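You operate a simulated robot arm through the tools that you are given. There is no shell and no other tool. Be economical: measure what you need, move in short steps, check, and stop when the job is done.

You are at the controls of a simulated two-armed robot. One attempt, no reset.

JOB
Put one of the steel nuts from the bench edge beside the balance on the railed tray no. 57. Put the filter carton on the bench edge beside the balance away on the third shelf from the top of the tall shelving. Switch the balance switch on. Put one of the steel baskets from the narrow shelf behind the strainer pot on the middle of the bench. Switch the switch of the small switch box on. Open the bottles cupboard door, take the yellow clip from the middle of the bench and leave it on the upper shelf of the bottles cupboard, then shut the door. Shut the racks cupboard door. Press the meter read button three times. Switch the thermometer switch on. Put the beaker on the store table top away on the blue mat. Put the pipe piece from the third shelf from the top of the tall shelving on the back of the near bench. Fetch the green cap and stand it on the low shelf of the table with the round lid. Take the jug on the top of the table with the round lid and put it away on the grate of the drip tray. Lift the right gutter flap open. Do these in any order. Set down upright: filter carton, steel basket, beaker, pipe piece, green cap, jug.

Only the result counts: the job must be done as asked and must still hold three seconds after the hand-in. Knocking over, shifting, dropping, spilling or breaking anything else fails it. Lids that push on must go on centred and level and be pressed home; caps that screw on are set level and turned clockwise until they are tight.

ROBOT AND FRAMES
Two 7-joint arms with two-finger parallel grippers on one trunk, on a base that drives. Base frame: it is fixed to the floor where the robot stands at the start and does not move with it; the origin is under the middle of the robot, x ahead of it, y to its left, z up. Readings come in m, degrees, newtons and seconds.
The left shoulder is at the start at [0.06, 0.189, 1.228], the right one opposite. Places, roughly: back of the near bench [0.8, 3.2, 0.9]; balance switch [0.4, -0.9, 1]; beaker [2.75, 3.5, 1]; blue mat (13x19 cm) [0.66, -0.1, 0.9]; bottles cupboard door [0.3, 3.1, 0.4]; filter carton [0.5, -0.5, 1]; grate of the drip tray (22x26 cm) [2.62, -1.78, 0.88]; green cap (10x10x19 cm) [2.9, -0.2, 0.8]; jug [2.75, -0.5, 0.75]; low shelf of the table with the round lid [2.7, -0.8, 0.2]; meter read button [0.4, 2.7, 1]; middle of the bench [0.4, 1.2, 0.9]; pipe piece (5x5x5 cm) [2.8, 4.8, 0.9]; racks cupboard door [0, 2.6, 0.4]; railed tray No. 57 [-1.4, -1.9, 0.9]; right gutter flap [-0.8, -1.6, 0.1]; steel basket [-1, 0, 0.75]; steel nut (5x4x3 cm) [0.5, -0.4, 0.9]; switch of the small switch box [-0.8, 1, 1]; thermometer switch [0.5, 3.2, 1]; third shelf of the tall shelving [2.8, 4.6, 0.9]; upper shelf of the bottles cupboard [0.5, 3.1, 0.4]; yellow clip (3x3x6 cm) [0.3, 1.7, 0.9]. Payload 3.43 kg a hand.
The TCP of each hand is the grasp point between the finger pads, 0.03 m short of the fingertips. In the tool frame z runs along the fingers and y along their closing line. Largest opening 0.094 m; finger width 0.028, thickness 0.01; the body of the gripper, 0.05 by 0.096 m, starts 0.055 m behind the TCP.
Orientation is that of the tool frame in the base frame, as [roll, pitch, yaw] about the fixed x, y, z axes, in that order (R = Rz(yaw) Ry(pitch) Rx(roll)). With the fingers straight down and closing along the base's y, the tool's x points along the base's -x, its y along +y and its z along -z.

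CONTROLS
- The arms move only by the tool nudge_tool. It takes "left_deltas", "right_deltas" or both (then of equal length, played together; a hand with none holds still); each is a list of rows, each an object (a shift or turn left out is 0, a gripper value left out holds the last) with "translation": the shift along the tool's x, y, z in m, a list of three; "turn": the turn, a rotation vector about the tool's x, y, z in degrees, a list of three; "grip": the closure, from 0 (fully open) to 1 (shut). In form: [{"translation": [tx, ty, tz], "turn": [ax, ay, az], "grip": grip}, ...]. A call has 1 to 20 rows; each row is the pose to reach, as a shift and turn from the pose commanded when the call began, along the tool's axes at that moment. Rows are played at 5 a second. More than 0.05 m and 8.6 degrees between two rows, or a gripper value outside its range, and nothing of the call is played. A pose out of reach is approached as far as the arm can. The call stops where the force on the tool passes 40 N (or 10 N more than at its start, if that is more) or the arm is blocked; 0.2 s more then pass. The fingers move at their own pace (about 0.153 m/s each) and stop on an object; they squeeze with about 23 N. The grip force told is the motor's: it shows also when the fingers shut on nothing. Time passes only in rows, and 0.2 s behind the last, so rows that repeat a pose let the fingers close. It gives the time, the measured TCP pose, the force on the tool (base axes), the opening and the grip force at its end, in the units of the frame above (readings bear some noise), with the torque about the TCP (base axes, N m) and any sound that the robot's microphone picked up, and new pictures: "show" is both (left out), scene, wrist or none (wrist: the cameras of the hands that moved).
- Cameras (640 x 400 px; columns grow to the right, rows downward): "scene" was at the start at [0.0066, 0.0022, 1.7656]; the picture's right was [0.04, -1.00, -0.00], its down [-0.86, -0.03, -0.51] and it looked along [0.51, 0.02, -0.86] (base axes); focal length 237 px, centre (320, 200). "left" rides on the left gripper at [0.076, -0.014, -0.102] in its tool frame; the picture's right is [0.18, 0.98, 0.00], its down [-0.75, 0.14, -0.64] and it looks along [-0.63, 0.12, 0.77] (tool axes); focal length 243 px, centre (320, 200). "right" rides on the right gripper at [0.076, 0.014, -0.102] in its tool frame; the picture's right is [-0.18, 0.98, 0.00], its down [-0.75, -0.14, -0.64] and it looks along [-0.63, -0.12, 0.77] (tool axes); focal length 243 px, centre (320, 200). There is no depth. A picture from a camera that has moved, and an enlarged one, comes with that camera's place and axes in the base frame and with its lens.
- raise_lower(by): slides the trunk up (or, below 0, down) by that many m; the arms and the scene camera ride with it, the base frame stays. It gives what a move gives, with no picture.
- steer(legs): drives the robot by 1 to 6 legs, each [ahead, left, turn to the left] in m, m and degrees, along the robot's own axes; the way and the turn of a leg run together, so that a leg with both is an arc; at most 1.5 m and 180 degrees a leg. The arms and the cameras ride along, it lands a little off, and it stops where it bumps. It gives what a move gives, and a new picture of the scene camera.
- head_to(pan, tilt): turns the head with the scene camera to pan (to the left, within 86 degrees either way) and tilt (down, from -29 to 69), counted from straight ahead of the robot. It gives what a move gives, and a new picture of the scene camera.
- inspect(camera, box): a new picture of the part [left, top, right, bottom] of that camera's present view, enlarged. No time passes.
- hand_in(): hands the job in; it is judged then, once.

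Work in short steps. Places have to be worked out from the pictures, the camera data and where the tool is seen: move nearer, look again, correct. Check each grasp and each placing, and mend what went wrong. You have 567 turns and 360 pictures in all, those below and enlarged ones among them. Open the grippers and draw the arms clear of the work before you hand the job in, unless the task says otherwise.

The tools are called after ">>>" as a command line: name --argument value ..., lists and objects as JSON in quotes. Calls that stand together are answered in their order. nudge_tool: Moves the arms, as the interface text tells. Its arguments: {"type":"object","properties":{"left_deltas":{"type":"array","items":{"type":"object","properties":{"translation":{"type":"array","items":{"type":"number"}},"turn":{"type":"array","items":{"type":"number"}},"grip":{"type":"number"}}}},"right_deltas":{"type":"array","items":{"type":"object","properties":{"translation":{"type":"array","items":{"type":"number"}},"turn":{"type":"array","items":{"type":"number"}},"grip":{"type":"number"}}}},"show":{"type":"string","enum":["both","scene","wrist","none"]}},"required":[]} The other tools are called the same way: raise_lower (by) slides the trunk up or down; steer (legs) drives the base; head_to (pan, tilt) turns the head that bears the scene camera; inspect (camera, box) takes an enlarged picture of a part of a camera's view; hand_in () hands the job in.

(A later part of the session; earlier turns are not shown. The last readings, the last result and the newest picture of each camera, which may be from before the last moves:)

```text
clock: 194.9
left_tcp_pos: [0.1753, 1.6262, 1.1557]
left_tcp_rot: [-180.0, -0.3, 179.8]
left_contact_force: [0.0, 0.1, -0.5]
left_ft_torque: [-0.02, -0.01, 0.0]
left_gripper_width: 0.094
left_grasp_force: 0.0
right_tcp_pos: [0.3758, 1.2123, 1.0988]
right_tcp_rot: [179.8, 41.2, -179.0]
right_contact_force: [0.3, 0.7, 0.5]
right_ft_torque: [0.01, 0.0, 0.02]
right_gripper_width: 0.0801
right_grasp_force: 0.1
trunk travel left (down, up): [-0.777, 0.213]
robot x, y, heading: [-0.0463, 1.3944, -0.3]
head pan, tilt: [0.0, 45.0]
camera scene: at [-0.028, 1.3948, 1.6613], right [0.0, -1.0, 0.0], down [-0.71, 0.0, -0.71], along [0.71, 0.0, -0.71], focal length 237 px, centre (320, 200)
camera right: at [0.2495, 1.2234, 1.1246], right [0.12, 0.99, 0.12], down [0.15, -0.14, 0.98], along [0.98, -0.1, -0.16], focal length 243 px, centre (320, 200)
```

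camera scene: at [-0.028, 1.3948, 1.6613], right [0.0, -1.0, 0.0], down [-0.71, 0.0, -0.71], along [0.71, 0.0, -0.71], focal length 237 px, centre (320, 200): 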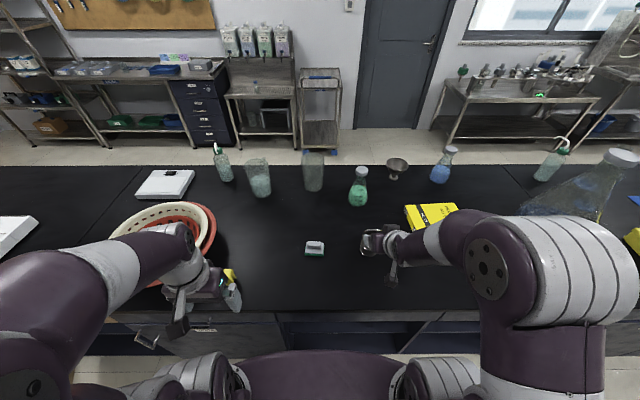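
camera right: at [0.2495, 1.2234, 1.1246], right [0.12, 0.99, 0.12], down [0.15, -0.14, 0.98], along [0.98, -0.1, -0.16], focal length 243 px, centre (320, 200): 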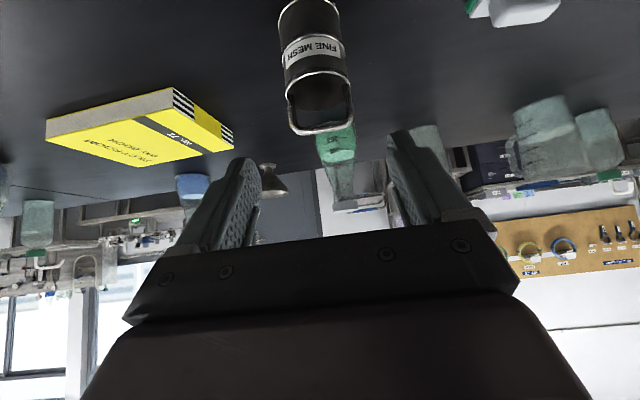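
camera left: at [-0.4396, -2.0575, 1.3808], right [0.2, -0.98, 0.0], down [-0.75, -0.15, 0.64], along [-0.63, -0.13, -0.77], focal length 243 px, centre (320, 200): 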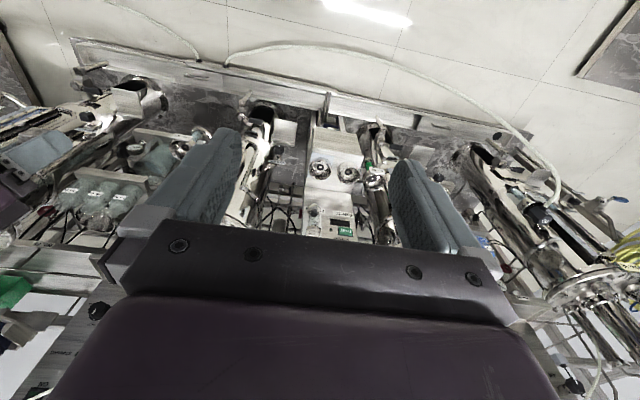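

Basket stands upright. Next the switch box: I set the right tool vertical, back off and turn around.

>>> nudge_tool --right_deltas '[{"translation": [0, 0, -0.01], "turn": [0, 8, 0]}, {"translation": [0, 0, -0.02], "turn": [0, 16, 0]}, {"translation": [0, 0, -0.03], "turn": [0, 24, 0]}, {"translation": [0, 0, -0.03], "turn": [0, 32, 0]}, {"translation": [0, 0, -0.03], "turn": [0, 41, 0], "grip": 1}]' --show "none"

>>> steer --legs '[[-0.22, 0, 0], [0, 0, 90], [0, 0, 90]]'

>>> head_to --pan 0 --tilt 35

```text
refused: row 5 steps farther than a row can; nothing moved
```

```text
clock: 204.3
left_tcp_pos: [-0.4944, 1.1676, 1.155]
left_tcp_rot: [-180.0, -0.4, -0.8]
left_contact_force: [1.0, 0.0, -0.1]
left_ft_torque: [0.01, 0.05, -0.02]
left_gripper_width: 0.0941
left_grasp_force: 0.1
right_tcp_pos: [-0.6903, 1.5834, 1.098]
right_tcp_rot: [179.9, 41.1, 0.5]
right_contact_force: [-0.2, 0.4, 0.1]
right_ft_torque: [0.0, 0.02, 0.02]
right_gripper_width: 0.0801
right_grasp_force: 0.0
trunk travel left (down, up): [-0.777, 0.213]
robot x, y, heading: [-0.2668, 1.3935, 179.5]
head pan, tilt: [0.0, 45.0]
camera scene: at [-0.291, 1.3959, 1.6613], right [0.01, 1.0, 0.0], down [0.71, -0.01, -0.71], along [-0.71, 0.01, -0.71], focal length 237 px, centre (320, 200)
```

scene: 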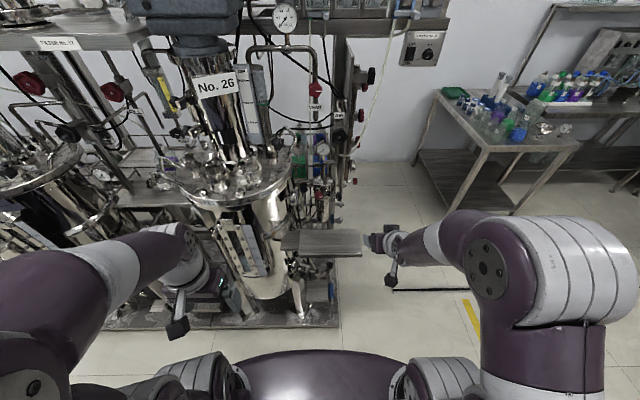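

```text
clock: 205.0
left_tcp_pos: [-0.4936, 1.1668, 1.1548]
left_tcp_rot: [-180.0, -0.5, -0.7]
left_contact_force: [1.0, 0.3, 0.7]
left_ft_torque: [-0.01, 0.04, 0.04]
left_gripper_width: 0.094
left_grasp_force: 0.1
right_tcp_pos: [-0.6905, 1.5825, 1.0978]
right_tcp_rot: [179.8, 41.1, 0.5]
right_contact_force: [0.1, 0.7, -0.3]
right_ft_torque: [0.0, -0.02, 0.0]
right_gripper_width: 0.0798
right_grasp_force: 0.0
trunk travel left (down, up): [-0.777, 0.213]
robot x, y, heading: [-0.2686, 1.3945, 179.5]
head pan, tilt: [0.0, 35.0]
camera scene: at [-0.2977, 1.3959, 1.6761], right [0.01, 1.0, 0.0], down [0.57, -0.01, -0.82], along [-0.82, 0.01, -0.57], focal length 237 px, centre (320, 200)
```

scene: 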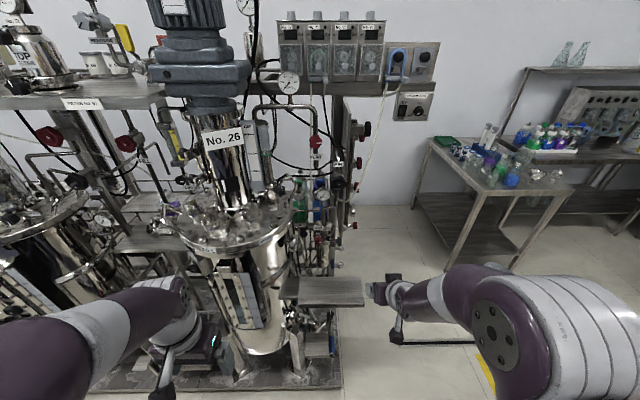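

The box should project near (199,283), behind the left arm. I look with the left-hand camera and by panning.

>>> inspect --camera "left" --box '[0, 0, 640, 400]'

>>> head_to --pan 45 --tilt 45

```text
1.00 times, centred on (320, 200) of left
camera zoom: at [-0.4175, 1.182, 1.2582], right [0.17, -0.99, 0.0], down [-0.76, -0.13, 0.64], along [-0.63, -0.11, -0.77], focal length 243 px, centre (320, 200)
```

zoom: 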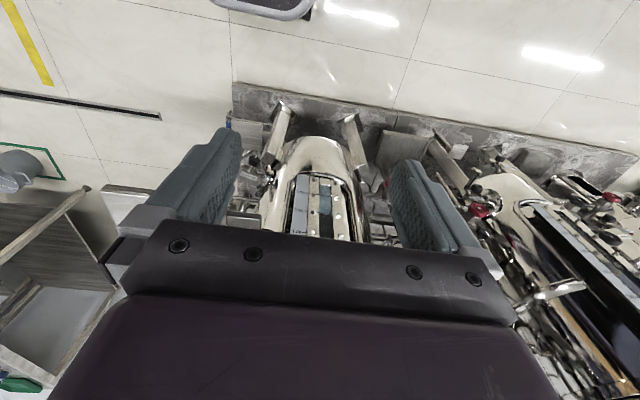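

```text
clock: 206.1
left_tcp_pos: [-0.4944, 1.1672, 1.1547]
left_tcp_rot: [180.0, -0.4, -0.8]
left_contact_force: [-0.2, 0.1, -0.2]
left_ft_torque: [0.0, 0.01, -0.02]
left_gripper_width: 0.0941
left_grasp_force: 0.0
right_tcp_pos: [-0.69, 1.5831, 1.0962]
right_tcp_rot: [179.8, 41.0, 0.5]
right_contact_force: [0.3, 0.0, 1.1]
right_ft_torque: [0.0, 0.04, -0.01]
right_gripper_width: 0.0801
right_grasp_force: 0.0
trunk travel left (down, up): [-0.777, 0.213]
robot x, y, heading: [-0.2658, 1.3946, 179.3]
head pan, tilt: [45.0, 45.0]
camera scene: at [-0.2679, 1.3381, 1.6614], right [-0.7, 0.72, 0.0], down [0.51, 0.49, -0.71], along [-0.51, -0.49, -0.71], focal length 237 px, centre (320, 200)
```

scene: 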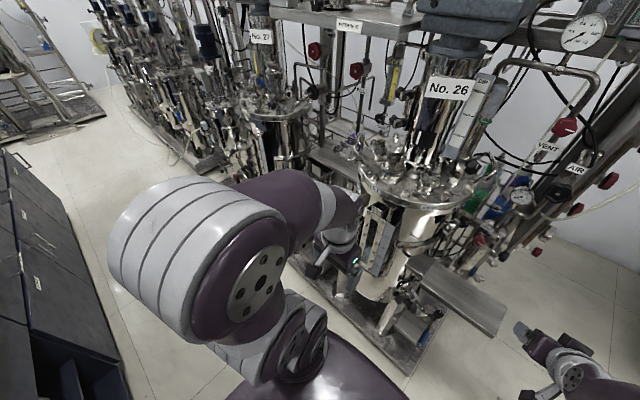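

Nothing seen yet; the left arm hides the spot. I strafe to y≈0.95 and look straight ahead.

>>> steer --legs '[[-0.1, 0, 0], [0, 0.42, 0]]'

>>> head_to --pan 0 --tilt 40

```text
clock: 209.4
left_tcp_pos: [-0.4011, 0.7506, 1.1547]
left_tcp_rot: [180.0, -0.4, -0.9]
left_contact_force: [0.5, 0.0, 0.1]
left_ft_torque: [-0.02, 0.0, 0.0]
left_gripper_width: 0.0938
left_grasp_force: 0.0
right_tcp_pos: [-0.5951, 1.1656, 1.0959]
right_tcp_rot: [179.8, 41.2, 0.3]
right_contact_force: [-0.9, -0.2, -0.2]
right_ft_torque: [0.04, 0.0, -0.01]
right_gripper_width: 0.0802
right_grasp_force: 0.1
trunk travel left (down, up): [-0.777, 0.213]
robot x, y, heading: [-0.1757, 0.979, 179.2]
head pan, tilt: [45.0, 45.0]
camera scene: at [-0.1735, 0.9198, 1.6614], right [-0.7, 0.72, 0.0], down [0.51, 0.49, -0.71], along [-0.51, -0.49, -0.71], focal length 237 px, centre (320, 200)
```

scene: 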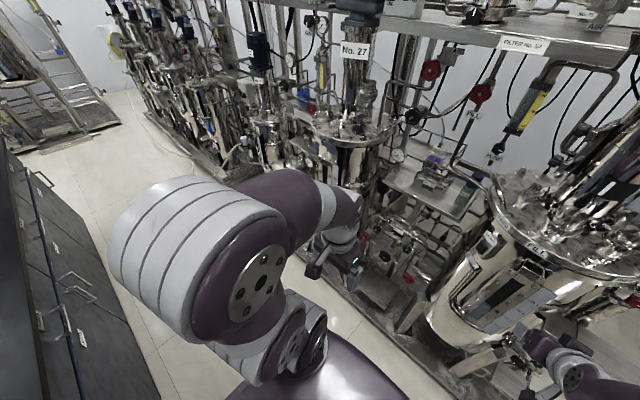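

```text
clock: 210.5
left_tcp_pos: [-0.4006, 0.7493, 1.1556]
left_tcp_rot: [-180.0, -0.4, -0.8]
left_contact_force: [-0.4, -0.9, -0.1]
left_ft_torque: [-0.01, -0.02, 0.02]
left_gripper_width: 0.0942
left_grasp_force: 0.1
right_tcp_pos: [-0.5955, 1.1645, 1.0977]
right_tcp_rot: [179.8, 41.2, 0.3]
right_contact_force: [0.5, -0.4, 0.5]
right_ft_torque: [-0.01, 0.0, -0.02]
right_gripper_width: 0.08
right_grasp_force: 0.1
trunk travel left (down, up): [-0.777, 0.213]
robot x, y, heading: [-0.1788, 0.978, 179.2]
head pan, tilt: [0.0, 40.0]
camera scene: at [-0.2001, 0.977, 1.6686], right [0.01, 1.0, 0.0], down [0.64, -0.01, -0.77], along [-0.77, 0.01, -0.64], focal length 237 px, centre (320, 200)
```

scene: 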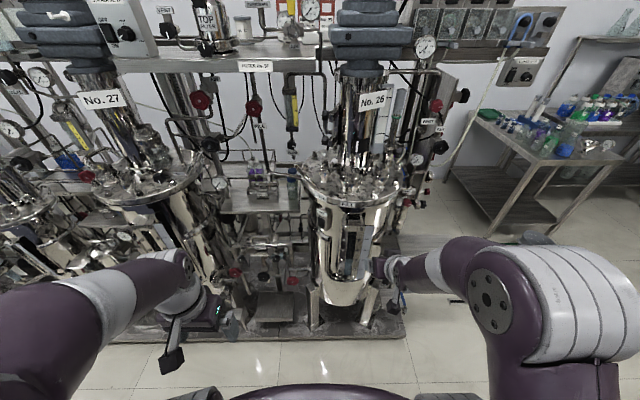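

I enlarge the middle region.

>>> inspect --camera "scene" --box '[190, 60, 330, 220]'

>>> inspect --camera "scene" --box '[320, 0, 560, 220]'

>>> inspect --camera "scene" --box '[40, 0, 220, 150]'

```text
2.50 times, centred on (260, 140) of scene
camera zoom: at [-0.2001, 0.977, 1.6686], right [0.01, 1.0, 0.0], down [0.64, -0.01, -0.77], along [-0.77, 0.01, -0.64], focal length 593 px, centre (470, 350)
```

zoom: 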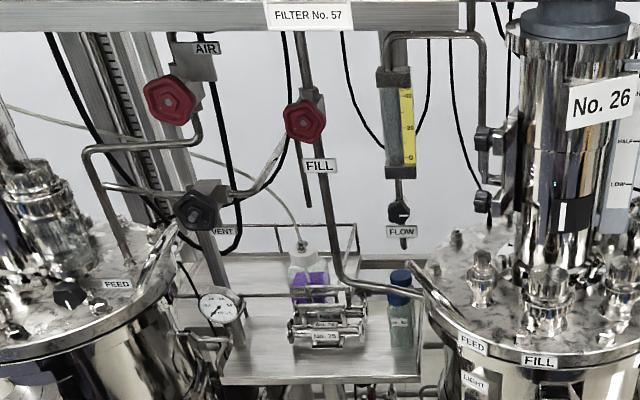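

```text
1.82 times, centred on (440, 110) of scene
camera zoom: at [-0.2001, 0.977, 1.6686], right [0.01, 1.0, 0.0], down [0.64, -0.01, -0.77], along [-0.77, 0.01, -0.64], focal length 431 px, centre (102, 364)
```

zoom: 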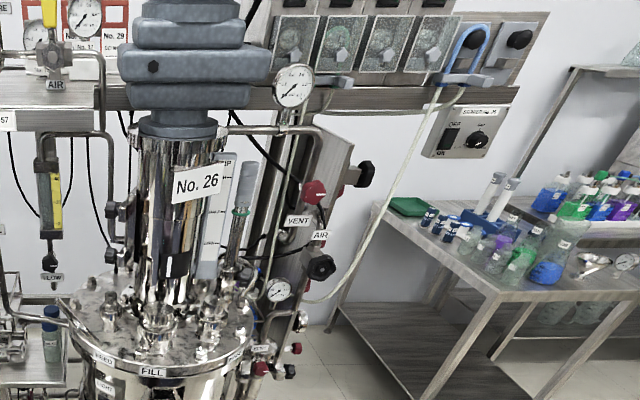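

```text
2.67 times, centred on (130, 75) of scene
camera zoom: at [-0.2001, 0.977, 1.6686], right [0.01, 1.0, 0.0], down [0.64, -0.01, -0.77], along [-0.77, 0.01, -0.64], focal length 632 px, centre (827, 533)
```

zoom: 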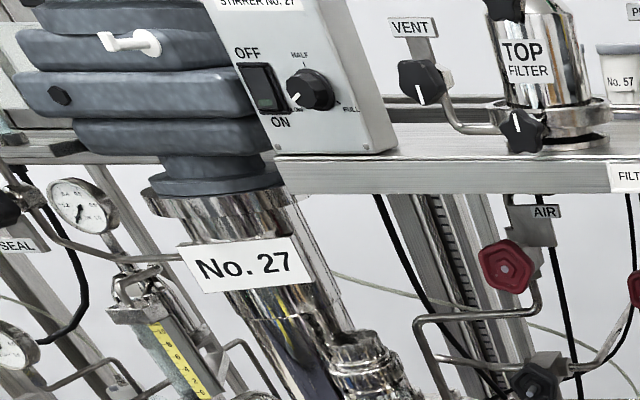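

A "LIGHT" label is on reactor 26's front near (322,215), matching the given place. I enlarge there.

>>> inspect --camera "scene" --box '[295, 185, 395, 265]'

```text
5.00 times, centred on (345, 225) of scene
camera zoom: at [-0.2001, 0.977, 1.6686], right [0.01, 1.0, 0.0], down [0.64, -0.01, -0.77], along [-0.77, 0.01, -0.64], focal length 1186 px, centre (195, 75)
```

zoom: 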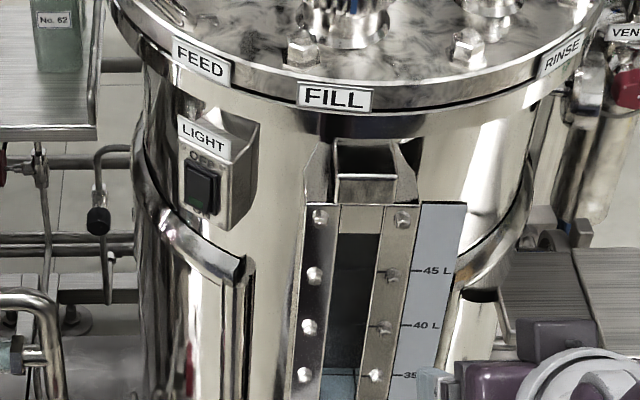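

A small "LIGHT" box with a rocker (OFF up, ON down) is on reactor 26 at about (-0.8,0.99,1.07). I use the right hand: shift left 12 cm, tilt to ~65°, fingers shut.

>>> steer --legs '[[0, 0.12, 0]]'

>>> nudge_tool --right_deltas '[{"translation": [0, 0, 0], "turn": [0, -8, 0], "grip": 1}, {"translation": [0, 0, 0], "turn": [0, -16, 0]}, {"translation": [0, 0, 0], "turn": [0, -24, 0]}]' --show "both"

```text
clock: 211.8
left_tcp_pos: [-0.4023, 0.6308, 1.1555]
left_tcp_rot: [-180.0, -0.4, -0.8]
left_contact_force: [0.0, 0.4, 0.2]
left_ft_torque: [0.03, 0.01, 0.0]
left_gripper_width: 0.0942
left_grasp_force: 0.1
right_tcp_pos: [-0.5964, 1.0455, 1.0972]
right_tcp_rot: [179.8, 41.0, 0.5]
right_contact_force: [-0.6, 0.2, -0.3]
right_ft_torque: [0.02, -0.02, -0.01]
right_gripper_width: 0.0801
right_grasp_force: 0.1
trunk travel left (down, up): [-0.777, 0.213]
robot x, y, heading: [-0.172, 0.8576, 179.1]
head pan, tilt: [0.0, 40.0]
camera scene: at [-0.2018, 0.8584, 1.6686], right [0.01, 1.0, 0.0], down [0.64, -0.01, -0.77], along [-0.77, 0.01, -0.64], focal length 237 px, centre (320, 200)
```

scene: 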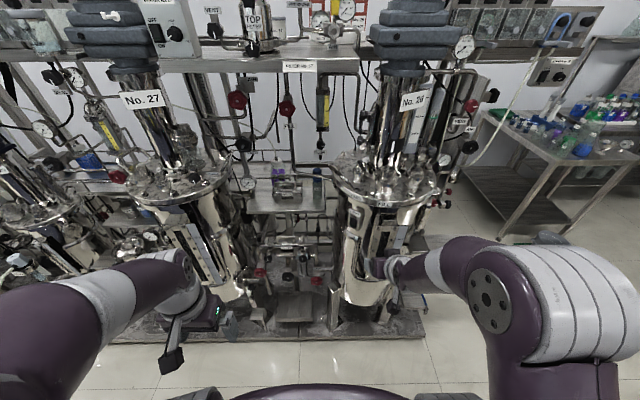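

```text
clock: 212.6
left_tcp_pos: [-0.4019, 0.629, 1.1556]
left_tcp_rot: [-180.0, -0.4, -0.8]
left_contact_force: [-0.3, -0.6, -0.2]
left_ft_torque: [-0.03, 0.01, 0.03]
left_gripper_width: 0.0939
left_grasp_force: 0.1
right_tcp_pos: [-0.5981, 1.0447, 1.0971]
right_tcp_rot: [179.7, 65.1, 0.4]
right_contact_force: [0.6, -0.1, 0.1]
right_ft_torque: [0.0, -0.02, -0.02]
right_gripper_width: 0.0001
right_grasp_force: 22.8
trunk travel left (down, up): [-0.777, 0.213]
robot x, y, heading: [-0.1726, 0.8552, 179.0]
head pan, tilt: [0.0, 40.0]
camera scene: at [-0.2022, 0.8572, 1.6686], right [0.01, 1.0, 0.0], down [0.64, -0.01, -0.77], along [-0.77, 0.01, -0.64], focal length 237 px, centre (320, 200)
camera right: at [-0.4723, 1.031, 1.0704], right [-0.07, -0.98, 0.17], down [0.27, 0.15, 0.95], along [-0.96, 0.11, 0.25], focal length 243 px, centre (320, 200)
```

scene: 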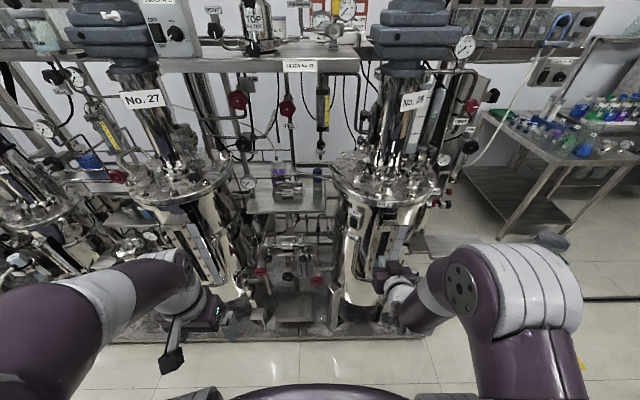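
right: 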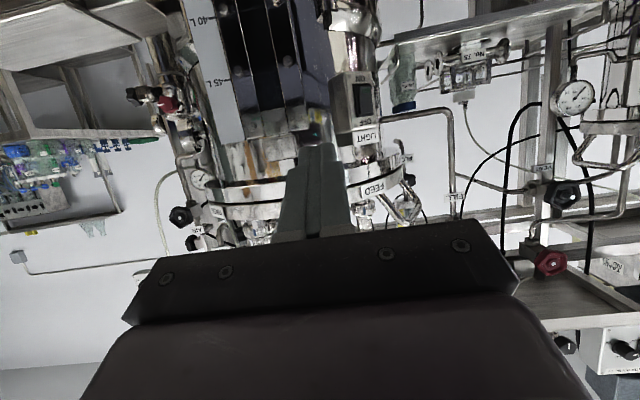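

Switch triangulates to about (-0.833,0.989,1.034). I enlarge for shape and facing.

>>> inspect --camera "right" --box '[330, 50, 410, 160]'

>>> inspect --camera "scene" --box '[320, 170, 450, 270]'

```text
3.64 times, centred on (370, 105) of right
camera zoom: at [-0.4723, 1.031, 1.0704], right [-0.07, -0.98, 0.17], down [0.27, 0.15, 0.95], along [-0.96, 0.11, 0.25], focal length 882 px, centre (138, 546)
```

zoom: 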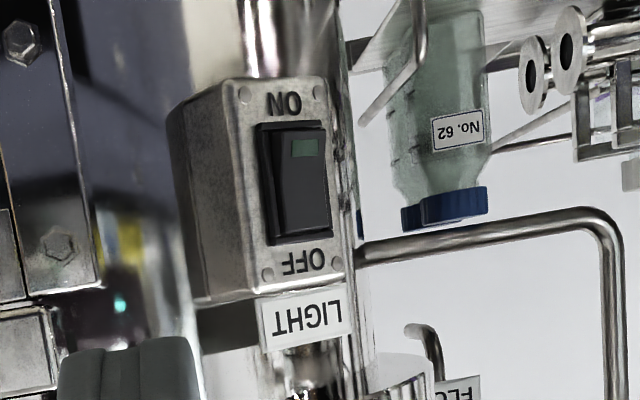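

```text
4.00 times, centred on (385, 220) of scene
camera zoom: at [-0.2022, 0.8572, 1.6686], right [0.01, 1.0, 0.0], down [0.64, -0.01, -0.77], along [-0.77, 0.01, -0.64], focal length 949 px, centre (60, 120)
```

zoom: 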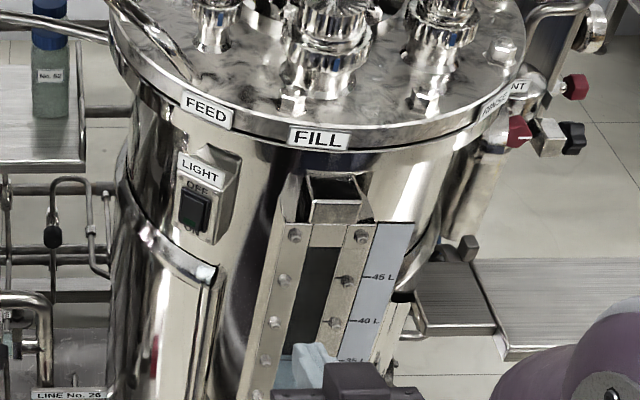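

ON end of the rocker: about (-0.833,0.984,1.022). I move to a pre-press point with the tool near horizontal.

>>> nudge_tool --right_deltas '[{"translation": [0.002, 0.016, 0.032], "turn": [0, -4, 0]}, {"translation": [0.004, 0.032, 0.064], "turn": [0, -8, 0]}, {"translation": [0.006, 0.048, 0.097], "turn": [0, -12, 0]}, {"translation": [0.008, 0.064, 0.129], "turn": [0, -16, 0]}, {"translation": [0.0097, 0.08, 0.161], "turn": [0, -20, 0]}]' --show "both"

>>> inspect --camera "scene" --box '[320, 170, 450, 270]'

```text
clock: 213.8
left_tcp_pos: [-0.4031, 0.6286, 1.1555]
left_tcp_rot: [-179.9, -0.4, -0.9]
left_contact_force: [0.3, 0.5, 0.3]
left_ft_torque: [0.02, -0.02, -0.01]
left_gripper_width: 0.0939
left_grasp_force: 0.0
right_tcp_pos: [-0.7393, 0.9617, 1.0199]
right_tcp_rot: [178.7, 85.3, -0.8]
right_contact_force: [-0.4, -0.2, 0.9]
right_ft_torque: [0.03, 0.01, 0.0]
right_gripper_width: 0.0002
right_grasp_force: 23.0
trunk travel left (down, up): [-0.777, 0.213]
robot x, y, heading: [-0.1753, 0.8577, 179.4]
head pan, tilt: [0.0, 40.0]
camera scene: at [-0.2034, 0.8569, 1.6686], right [0.01, 1.0, 0.0], down [0.64, -0.01, -0.77], along [-0.77, 0.01, -0.64], focal length 237 px, centre (320, 200)
camera right: at [-0.631, 0.9483, 0.9522], right [-0.01, -0.98, 0.19], down [0.58, 0.15, 0.8], along [-0.82, 0.11, 0.56], focal length 243 px, centre (320, 200)
```

scene: 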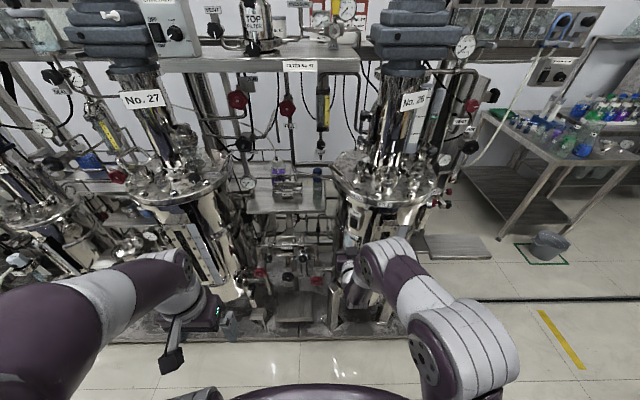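
right: 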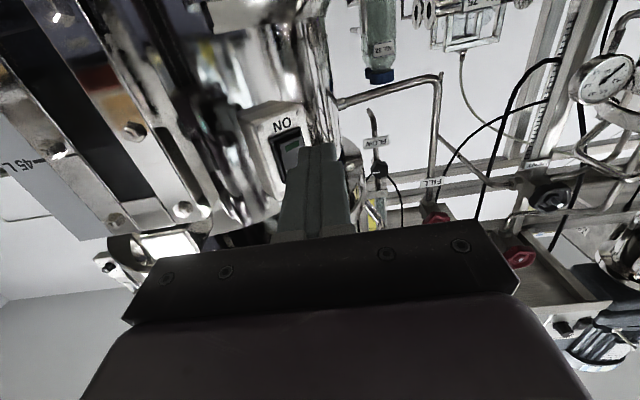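

```text
4.00 times, centred on (385, 220) of scene
camera zoom: at [-0.2034, 0.8569, 1.6686], right [0.01, 1.0, 0.0], down [0.64, -0.01, -0.77], along [-0.77, 0.01, -0.64], focal length 949 px, centre (60, 120)
```

zoom: 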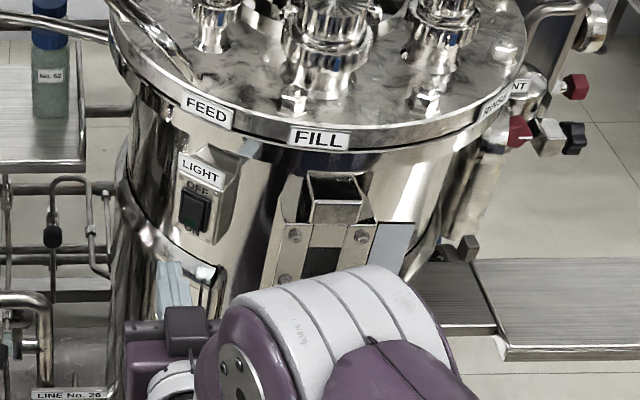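

I approach and press the lower end inward in small steps.

>>> nudge_tool --right_deltas '[{"translation": [-0.0045, -0.015, 0.03]}, {"translation": [-0.007, -0.025, 0.05]}, {"translation": [-0.008, -0.028, 0.058]}, {"translation": [-0.008, -0.03, 0.064]}, {"translation": [-0.008, -0.032, 0.069]}, {"translation": [-0.008, -0.034, 0.074]}, {"translation": [-0.008, -0.036, 0.079]}, {"translation": [-0.008, -0.038, 0.084]}]' --show "wrist"

>>> inspect --camera "scene" --box '[320, 170, 450, 270]'

```text
clock: 214.4
left_tcp_pos: [-0.3983, 0.6291, 1.1554]
left_tcp_rot: [-180.0, -0.3, -0.9]
left_contact_force: [-0.1, 0.5, -0.4]
left_ft_torque: [0.0, 0.03, 0.01]
left_gripper_width: 0.0941
left_grasp_force: 0.1
right_tcp_pos: [-0.7819, 0.9843, 1.0209]
right_tcp_rot: [-178.9, 85.1, 1.9]
right_contact_force: [-0.8, -0.8, -0.3]
right_ft_torque: [0.0, 0.01, -0.02]
right_gripper_width: 0.0
right_grasp_force: 23.2
trunk travel left (down, up): [-0.777, 0.213]
robot x, y, heading: [-0.1777, 0.8598, 179.4]
head pan, tilt: [0.0, 40.0]
heard: click
stopped in row 3 (right hand): the force on the tool passed its limit (the readings are from after the stop); the commanded pose is now the measured one
camera right: at [-0.6733, 0.9704, 0.9539], right [0.0, -0.98, 0.18], down [0.57, 0.15, 0.81], along [-0.82, 0.1, 0.56], focal length 243 px, centre (320, 200)
```

right: 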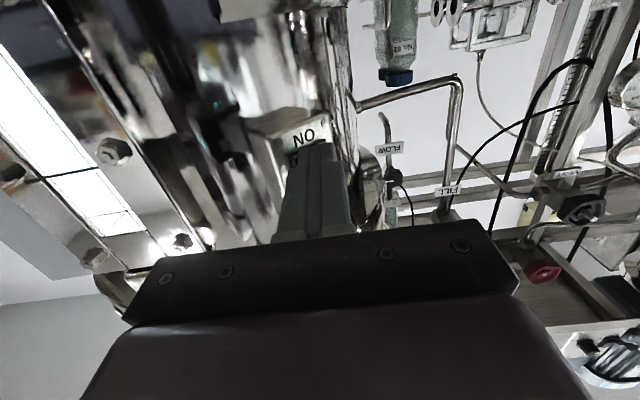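

```text
4.00 times, centred on (385, 220) of scene
camera zoom: at [-0.1974, 0.8565, 1.6686], right [0.01, 1.0, 0.0], down [0.64, -0.01, -0.77], along [-0.77, 0.01, -0.64], focal length 949 px, centre (60, 120)
```

zoom: 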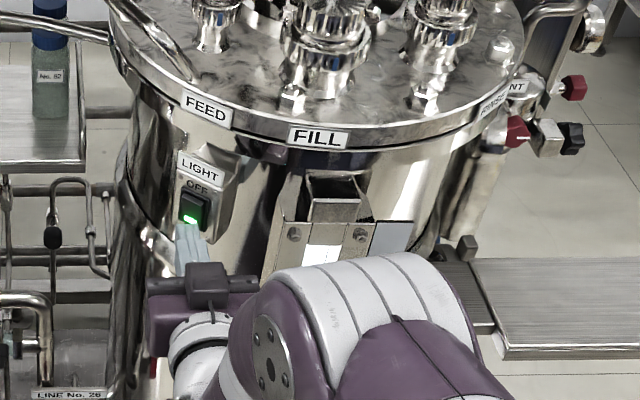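

Click, and the green light is on. I retract and bring the tool back towards vertical.

>>> nudge_tool --right_deltas '[{"translation": [0, 0, -0.04]}, {"translation": [0, 0.02, -0.08]}, {"translation": [-0.02, 0.03, -0.12]}]' --show "none"

>>> nudge_tool --right_deltas '[{"translation": [-0.03, 0, 0], "turn": [0, 8, 0]}, {"translation": [-0.06, 0, 0], "turn": [0, 16, 0]}, {"translation": [-0.09, 0, -0.01], "turn": [0, 24, 0]}, {"translation": [-0.11, 0, -0.02], "turn": [0, 32, 0]}, {"translation": [-0.13, 0, -0.03], "turn": [0, 40, 0]}, {"translation": [-0.14, 0, -0.04], "turn": [0, 48, 0]}, {"translation": [-0.15, 0, -0.05], "turn": [0, 56, 0]}, {"translation": [-0.16, 0, -0.05], "turn": [0, 64, 0]}, {"translation": [-0.16, 0, -0.05], "turn": [0, 72, 0]}, {"translation": [-0.16, 0, -0.05], "turn": [0, 80, 0]}, {"translation": [-0.16, 0, -0.05], "turn": [0, 85, 0], "grip": 0.3}]' --show "none"

>>> steer --legs '[[-0.05, 0, 0], [0, 0, -90], [0, 0, -90], [0, 0.9, 0]]'

```text
clock: 215.2
left_tcp_pos: [-0.401, 0.6291, 1.1568]
left_tcp_rot: [180.0, -0.4, -0.8]
left_contact_force: [-0.1, -0.6, -0.6]
left_ft_torque: [0.05, 0.0, -0.03]
left_gripper_width: 0.0939
left_grasp_force: 0.1
right_tcp_pos: [-0.6644, 0.9568, 1.0491]
right_tcp_rot: [-179.3, 85.0, 1.8]
right_contact_force: [-0.5, -1.0, -0.2]
right_ft_torque: [0.02, 0.0, -0.02]
right_gripper_width: 0.0001
right_grasp_force: 22.8
trunk travel left (down, up): [-0.777, 0.213]
robot x, y, heading: [-0.1768, 0.8578, 179.1]
head pan, tilt: [0.0, 40.0]
```

```text
clock: 217.6
left_tcp_pos: [-0.402, 0.6293, 1.1553]
left_tcp_rot: [-179.9, -0.3, -0.7]
left_contact_force: [-0.6, -0.2, -0.2]
left_ft_torque: [-0.02, -0.01, -0.02]
left_gripper_width: 0.094
left_grasp_force: 0.1
right_tcp_pos: [-0.6064, 0.9626, 1.1619]
right_tcp_rot: [-168.8, 6.5, 1.6]
right_contact_force: [-0.3, -0.3, 0.1]
right_ft_torque: [0.02, 0.01, -0.01]
right_gripper_width: 0.0658
right_grasp_force: 0.1
right hand out of reach, approached as far as the arm can: row 6, 8, 9, 10, 11
trunk travel left (down, up): [-0.777, 0.213]
robot x, y, heading: [-0.1766, 0.8616, 179.2]
head pan, tilt: [0.0, 40.0]
```

```text
clock: 230.7
left_tcp_pos: [0.081, 2.0284, 1.1552]
left_tcp_rot: [-180.0, -0.4, -178.8]
left_contact_force: [0.3, 0.1, -0.5]
left_ft_torque: [-0.01, 0.03, 0.0]
left_gripper_width: 0.0942
left_grasp_force: 0.0
right_tcp_pos: [0.2979, 1.702, 1.1617]
right_tcp_rot: [-168.9, 6.7, -176.5]
right_contact_force: [0.1, 0.0, -0.2]
right_ft_torque: [-0.02, 0.0, -0.03]
right_gripper_width: 0.066
right_grasp_force: 0.1
trunk travel left (down, up): [-0.777, 0.213]
robot x, y, heading: [-0.1379, 1.7934, 1.1]
head pan, tilt: [0.0, 40.0]
camera scene: at [-0.1118, 1.7929, 1.6686], right [0.02, -1.0, 0.0], down [-0.64, -0.01, -0.77], along [0.77, 0.02, -0.64], focal length 237 px, centre (320, 200)
```

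scene: 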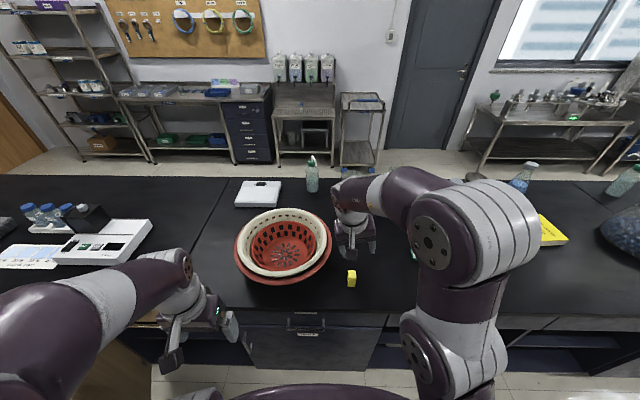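

The clip is at about (0.36,1.70,0.92), nearly below the right hand. I straighten the tool and look.

>>> nudge_tool --right_deltas '[{"translation": [0, 0, 0.03], "turn": [-5, 3, 0]}, {"translation": [-0.02, 0, 0.06], "turn": [-11, 6.5, 0]}]' --show "wrist"

>>> inspect --camera "scene" --box '[310, 240, 400, 300]'

```text
clock: 231.2
left_tcp_pos: [0.0819, 2.0299, 1.1556]
left_tcp_rot: [180.0, -0.5, -178.8]
left_contact_force: [0.5, -0.2, 0.8]
left_ft_torque: [-0.01, -0.02, -0.05]
left_gripper_width: 0.0941
left_grasp_force: 0.0
right_tcp_pos: [0.2959, 1.6913, 1.0905]
right_tcp_rot: [-171.2, 5.4, -176.7]
right_contact_force: [-0.1, -0.5, -0.1]
right_ft_torque: [0.01, 0.01, 0.0]
right_gripper_width: 0.0658
right_grasp_force: 0.0
right hand out of reach, approached as far as the arm can: row 1, 2
trunk travel left (down, up): [-0.777, 0.213]
robot x, y, heading: [-0.1346, 1.7922, 0.7]
head pan, tilt: [0.0, 40.0]
camera right: at [0.2093, 1.7149, 1.1819], right [0.14, 0.98, -0.13], down [0.69, 0.0, 0.72], along [0.71, -0.19, -0.68], focal length 243 px, centre (320, 200)
```

right: 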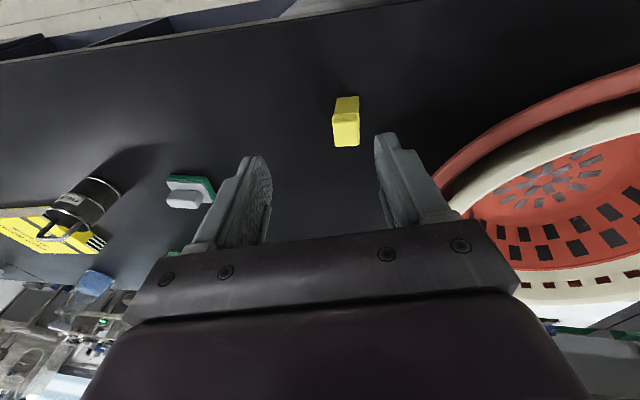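

```text
6.67 times, centred on (355, 270) of scene
camera zoom: at [-0.1103, 1.793, 1.6686], right [0.02, -1.0, 0.0], down [-0.64, -0.01, -0.77], along [0.77, 0.02, -0.64], focal length 1581 px, centre (87, -267)
```

zoom: 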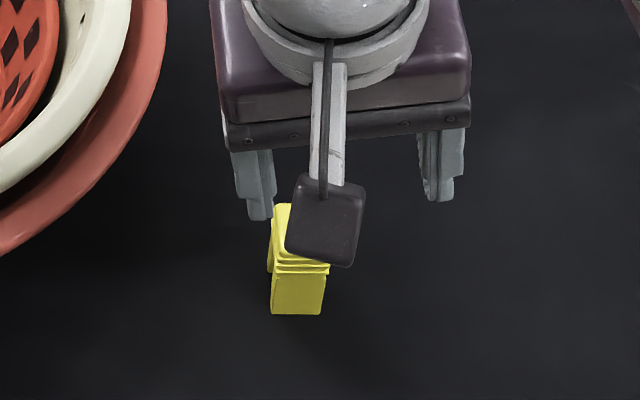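

I shift the base slightly (left 8 cm, ahead 5 cm) for a better reach and re-straighten the tool over the clip.

>>> steer --legs '[[0.05, 0.08, 0]]'

>>> nudge_tool --right_deltas '[{"translation": [0, -0.03, 0], "turn": [-3, 2, 0]}, {"translation": [0, -0.06, 0], "turn": [-6, 4, 0]}, {"translation": [0, -0.075, 0.01], "turn": [-9, 5.5, 2]}]' --show "wrist"

```text
clock: 232.4
left_tcp_pos: [0.1301, 2.1125, 1.1553]
left_tcp_rot: [180.0, -0.3, -178.9]
left_contact_force: [0.5, -0.6, 0.2]
left_ft_torque: [-0.01, 0.02, -0.02]
left_gripper_width: 0.0939
left_grasp_force: 0.0
right_tcp_pos: [0.3436, 1.7729, 1.0911]
right_tcp_rot: [-171.1, 5.6, -176.7]
right_contact_force: [0.4, -0.1, 0.8]
right_ft_torque: [-0.01, 0.02, -0.01]
right_gripper_width: 0.0655
right_grasp_force: 0.0
trunk travel left (down, up): [-0.777, 0.213]
robot x, y, heading: [-0.0914, 1.8762, 1.3]
head pan, tilt: [0.0, 40.0]
camera scene: at [-0.0633, 1.8763, 1.6686], right [0.02, -1.0, 0.0], down [-0.64, -0.01, -0.77], along [0.77, 0.02, -0.64], focal length 237 px, centre (320, 200)
```

scene: 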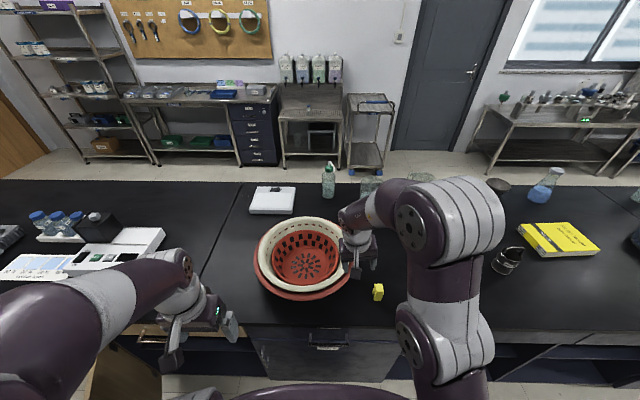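

```text
clock: 233.2
left_tcp_pos: [0.1293, 2.1122, 1.1552]
left_tcp_rot: [-179.9, -0.4, -178.8]
left_contact_force: [0.8, 0.2, 0.5]
left_ft_torque: [-0.03, -0.02, -0.02]
left_gripper_width: 0.0943
left_grasp_force: 0.0
right_tcp_pos: [0.3249, 1.7221, 1.0651]
right_tcp_rot: [-172.4, 4.0, -176.8]
right_contact_force: [-0.6, 0.1, -0.4]
right_ft_torque: [0.0, -0.01, -0.01]
right_gripper_width: 0.0659
right_grasp_force: 0.1
right hand out of reach, approached as far as the arm can: row 1, 2, 3
trunk travel left (down, up): [-0.777, 0.213]
robot x, y, heading: [-0.0852, 1.8765, 1.3]
head pan, tilt: [0.0, 40.0]
camera right: at [0.241, 1.7442, 1.1591], right [0.14, 0.98, -0.12], down [0.71, -0.01, 0.71], along [0.69, -0.18, -0.7], focal length 243 px, centre (320, 200)
```

right: 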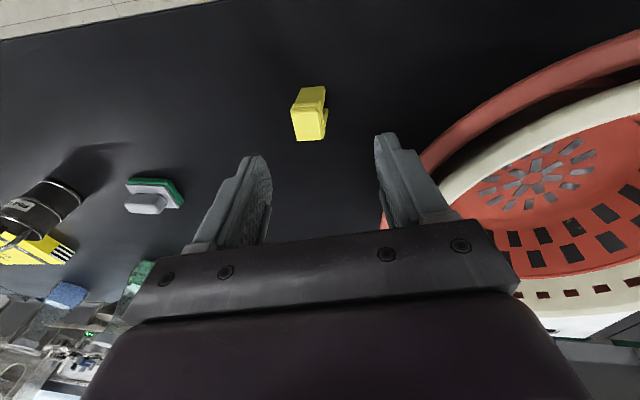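

I enlarge the clip in the hand view.

>>> inspect --camera "right" --box '[270, 70, 350, 160]'

>>> inspect --camera "scene" --box '[350, 270, 410, 315]'

```text
4.44 times, centred on (310, 115) of right
camera zoom: at [0.241, 1.7442, 1.1591], right [0.14, 0.98, -0.12], down [0.71, -0.01, 0.71], along [0.69, -0.18, -0.7], focal length 1078 px, centre (364, 578)
```

zoom: 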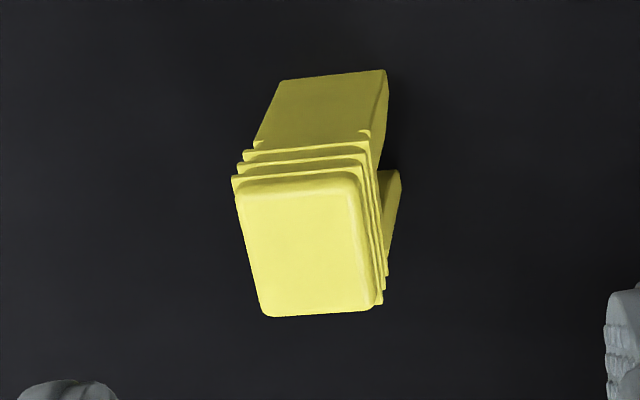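

```text
8.89 times, centred on (380, 292) of scene
camera zoom: at [-0.0635, 1.8776, 1.6686], right [0.02, -1.0, 0.0], down [-0.64, -0.01, -0.77], along [0.77, 0.02, -0.64], focal length 2108 px, centre (-213, -622)
```

zoom: 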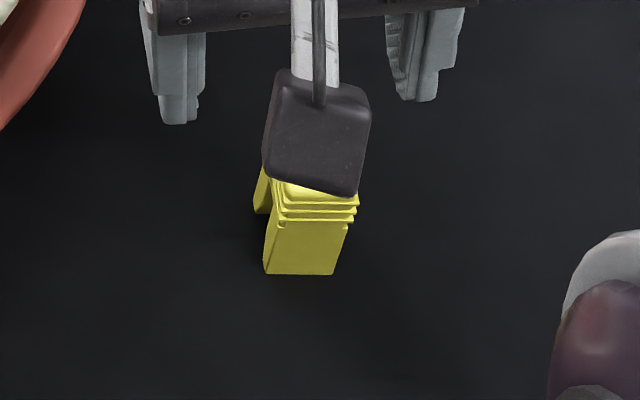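

The clip stands upright, head at (0.342,1.693), top ≈0.96. I descend over it and grip.

>>> nudge_tool --right_deltas '[{"translation": [-0.003, -0.005, 0.041]}, {"translation": [-0.005, -0.01, 0.082]}, {"translation": [-0.007, -0.0137, 0.118]}]' --show "wrist"

```text
clock: 234.0
left_tcp_pos: [0.1305, 2.1101, 1.1547]
left_tcp_rot: [-180.0, -0.5, -178.9]
left_contact_force: [0.3, -0.2, 0.7]
left_ft_torque: [-0.01, 0.04, 0.01]
left_gripper_width: 0.094
left_grasp_force: 0.0
right_tcp_pos: [0.3415, 1.6887, 0.9498]
right_tcp_rot: [-172.4, 4.1, -176.8]
right_contact_force: [0.0, -0.1, -0.3]
right_ft_torque: [-0.01, 0.02, 0.01]
right_gripper_width: 0.0659
right_grasp_force: 0.1
trunk travel left (down, up): [-0.777, 0.213]
robot x, y, heading: [-0.0864, 1.8747, 1.1]
head pan, tilt: [0.0, 40.0]
camera right: at [0.2575, 1.7114, 1.0435], right [0.14, 0.98, -0.12], down [0.71, -0.02, 0.71], along [0.69, -0.18, -0.7], focal length 243 px, centre (320, 200)
```

right: 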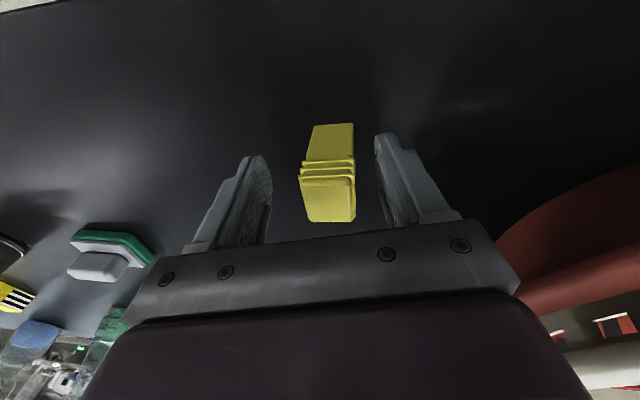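

Between the fingers; close and lift.

>>> nudge_tool --right_deltas '[{"grip": 1}, {"grip": 1}, {"grip": 1}, {"translation": [0, 0, -0.04], "grip": 1}, {"translation": [0, 0, -0.09], "grip": 1}, {"translation": [0, 0, -0.14], "grip": 1}]' --show "wrist"

```text
clock: 235.4
left_tcp_pos: [0.1289, 2.1118, 1.1555]
left_tcp_rot: [180.0, -0.3, -178.9]
left_contact_force: [-0.1, -0.6, 0.5]
left_ft_torque: [0.0, 0.03, 0.0]
left_gripper_width: 0.094
left_grasp_force: 0.1
right_tcp_pos: [0.3226, 1.705, 1.0752]
right_tcp_rot: [-172.3, 4.1, -176.8]
right_contact_force: [-0.2, 0.0, 0.7]
right_ft_torque: [-0.03, -0.01, -0.02]
right_gripper_width: 0.0292
right_grasp_force: 23.0
right hand out of reach, approached as far as the arm can: row 6
trunk travel left (down, up): [-0.777, 0.213]
robot x, y, heading: [-0.088, 1.8773, 1.4]
head pan, tilt: [0.0, 40.0]
camera right: at [0.2378, 1.7285, 1.1685], right [0.14, 0.98, -0.12], down [0.71, -0.01, 0.71], along [0.69, -0.18, -0.7], focal length 243 px, centre (320, 200)
```

right: 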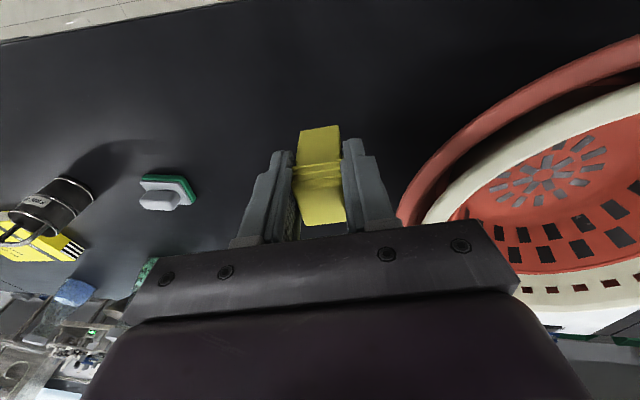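

Clip held. I look left at the cupboard doors.

>>> head_to --pan 60 --tilt 35

```text
clock: 236.7
left_tcp_pos: [0.129, 2.1118, 1.1546]
left_tcp_rot: [-180.0, -0.4, -178.8]
left_contact_force: [0.3, 0.5, -0.1]
left_ft_torque: [-0.03, 0.02, 0.02]
left_gripper_width: 0.0941
left_grasp_force: 0.1
right_tcp_pos: [0.324, 1.7056, 1.0735]
right_tcp_rot: [-172.2, 4.1, -176.9]
right_contact_force: [0.6, 0.7, 0.6]
right_ft_torque: [0.03, -0.02, -0.02]
right_gripper_width: 0.0289
right_grasp_force: 23.5
trunk travel left (down, up): [-0.777, 0.213]
robot x, y, heading: [-0.0874, 1.8754, 1.1]
head pan, tilt: [60.0, 35.0]
camera scene: at [-0.1059, 1.9515, 1.6762], right [0.88, -0.48, 0.0], down [-0.28, -0.5, -0.82], along [0.39, 0.72, -0.57], focal length 237 px, centre (320, 200)
```

scene: 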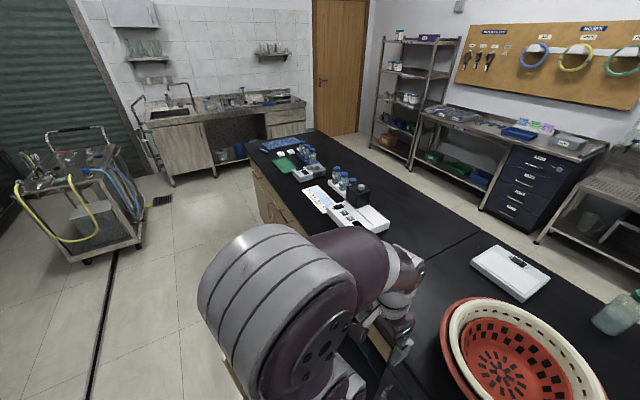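

I back well off (door of the racks cupboard sticks out) and move along to y≈2.6 to look at both doors.

>>> steer --legs '[[-0.6, 0, -1], [0, 0.75, 0]]'

>>> head_to --pan 15 --tilt 42

```text
clock: 243.7
left_tcp_pos: [-0.4835, 2.8394, 1.1553]
left_tcp_rot: [-180.0, -0.3, -179.0]
left_contact_force: [0.1, -0.5, -0.3]
left_ft_torque: [0.02, 0.0, -0.01]
left_gripper_width: 0.0941
left_grasp_force: 0.0
right_tcp_pos: [-0.2922, 2.4326, 1.0747]
right_tcp_rot: [-172.1, 4.1, -177.0]
right_contact_force: [-0.5, -0.3, 0.0]
right_ft_torque: [0.0, 0.0, 0.01]
right_gripper_width: 0.0289
right_grasp_force: 22.8
trunk travel left (down, up): [-0.777, 0.213]
robot x, y, heading: [-0.704, 2.6055, 1.4]
head pan, tilt: [60.0, 35.0]
camera scene: at [-0.7204, 2.6791, 1.6762], right [0.88, -0.48, 0.0], down [-0.28, -0.5, -0.82], along [0.4, 0.72, -0.57], focal length 237 px, centre (320, 200)
```

scene: 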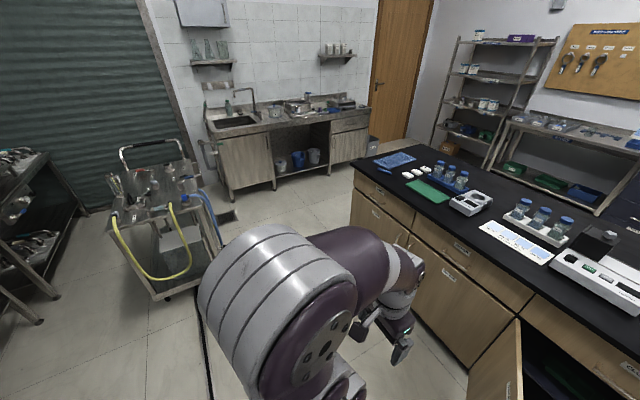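

```text
clock: 244.8
left_tcp_pos: [-0.4833, 2.8381, 1.154]
left_tcp_rot: [-180.0, -0.3, -179.0]
left_contact_force: [-0.2, -0.3, 0.1]
left_ft_torque: [0.03, -0.02, 0.02]
left_gripper_width: 0.0939
left_grasp_force: 0.0
right_tcp_pos: [-0.2921, 2.433, 1.0744]
right_tcp_rot: [-172.2, 4.1, -176.9]
right_contact_force: [-0.1, -0.6, 0.1]
right_ft_torque: [-0.04, 0.04, -0.01]
right_gripper_width: 0.0288
right_grasp_force: 22.7
trunk travel left (down, up): [-0.777, 0.213]
robot x, y, heading: [-0.7003, 2.6036, 1.1]
head pan, tilt: [15.0, 42.0]
camera scene: at [-0.6827, 2.6256, 1.6657], right [0.28, -0.96, 0.0], down [-0.64, -0.19, -0.74], along [0.71, 0.21, -0.67], focal length 237 px, centre (320, 200)
```

scene: 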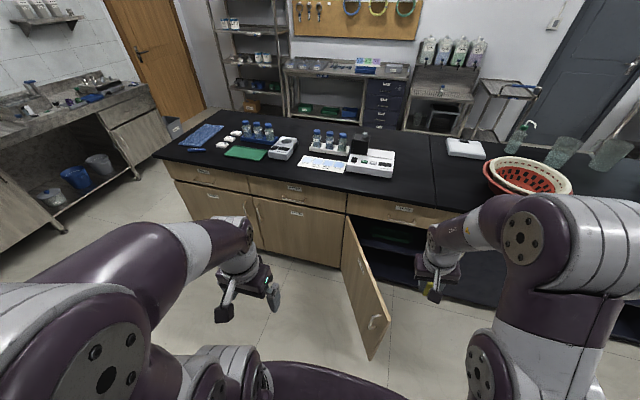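

The racks door is open ~64° (hinge (0.30,2.72), free edge (-0.22,2.47)). The bottles door is the middle one at y≈3.06. I enlarge it.

>>> inspect --camera "scene" --box '[180, 150, 420, 300]'

>>> inspect --camera "scene" --box '[280, 200, 440, 370]'

```text
2.67 times, centred on (300, 225) of scene
camera zoom: at [-0.6827, 2.6256, 1.6657], right [0.28, -0.96, 0.0], down [-0.64, -0.19, -0.74], along [0.71, 0.21, -0.67], focal length 632 px, centre (373, 133)
```

zoom: 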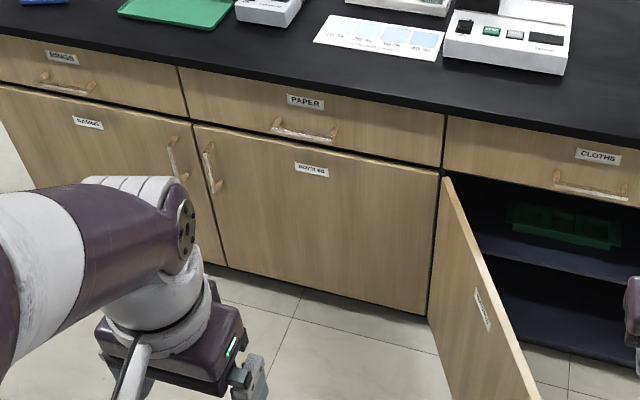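

```text
2.35 times, centred on (360, 285) of scene
camera zoom: at [-0.6827, 2.6256, 1.6657], right [0.28, -0.96, 0.0], down [-0.64, -0.19, -0.74], along [0.71, 0.21, -0.67], focal length 558 px, centre (226, 0)
```

zoom: 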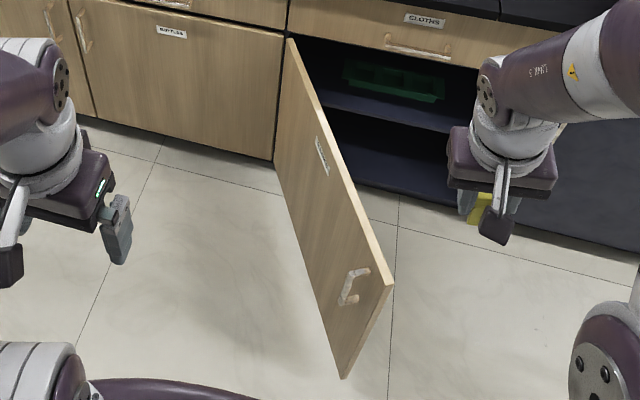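

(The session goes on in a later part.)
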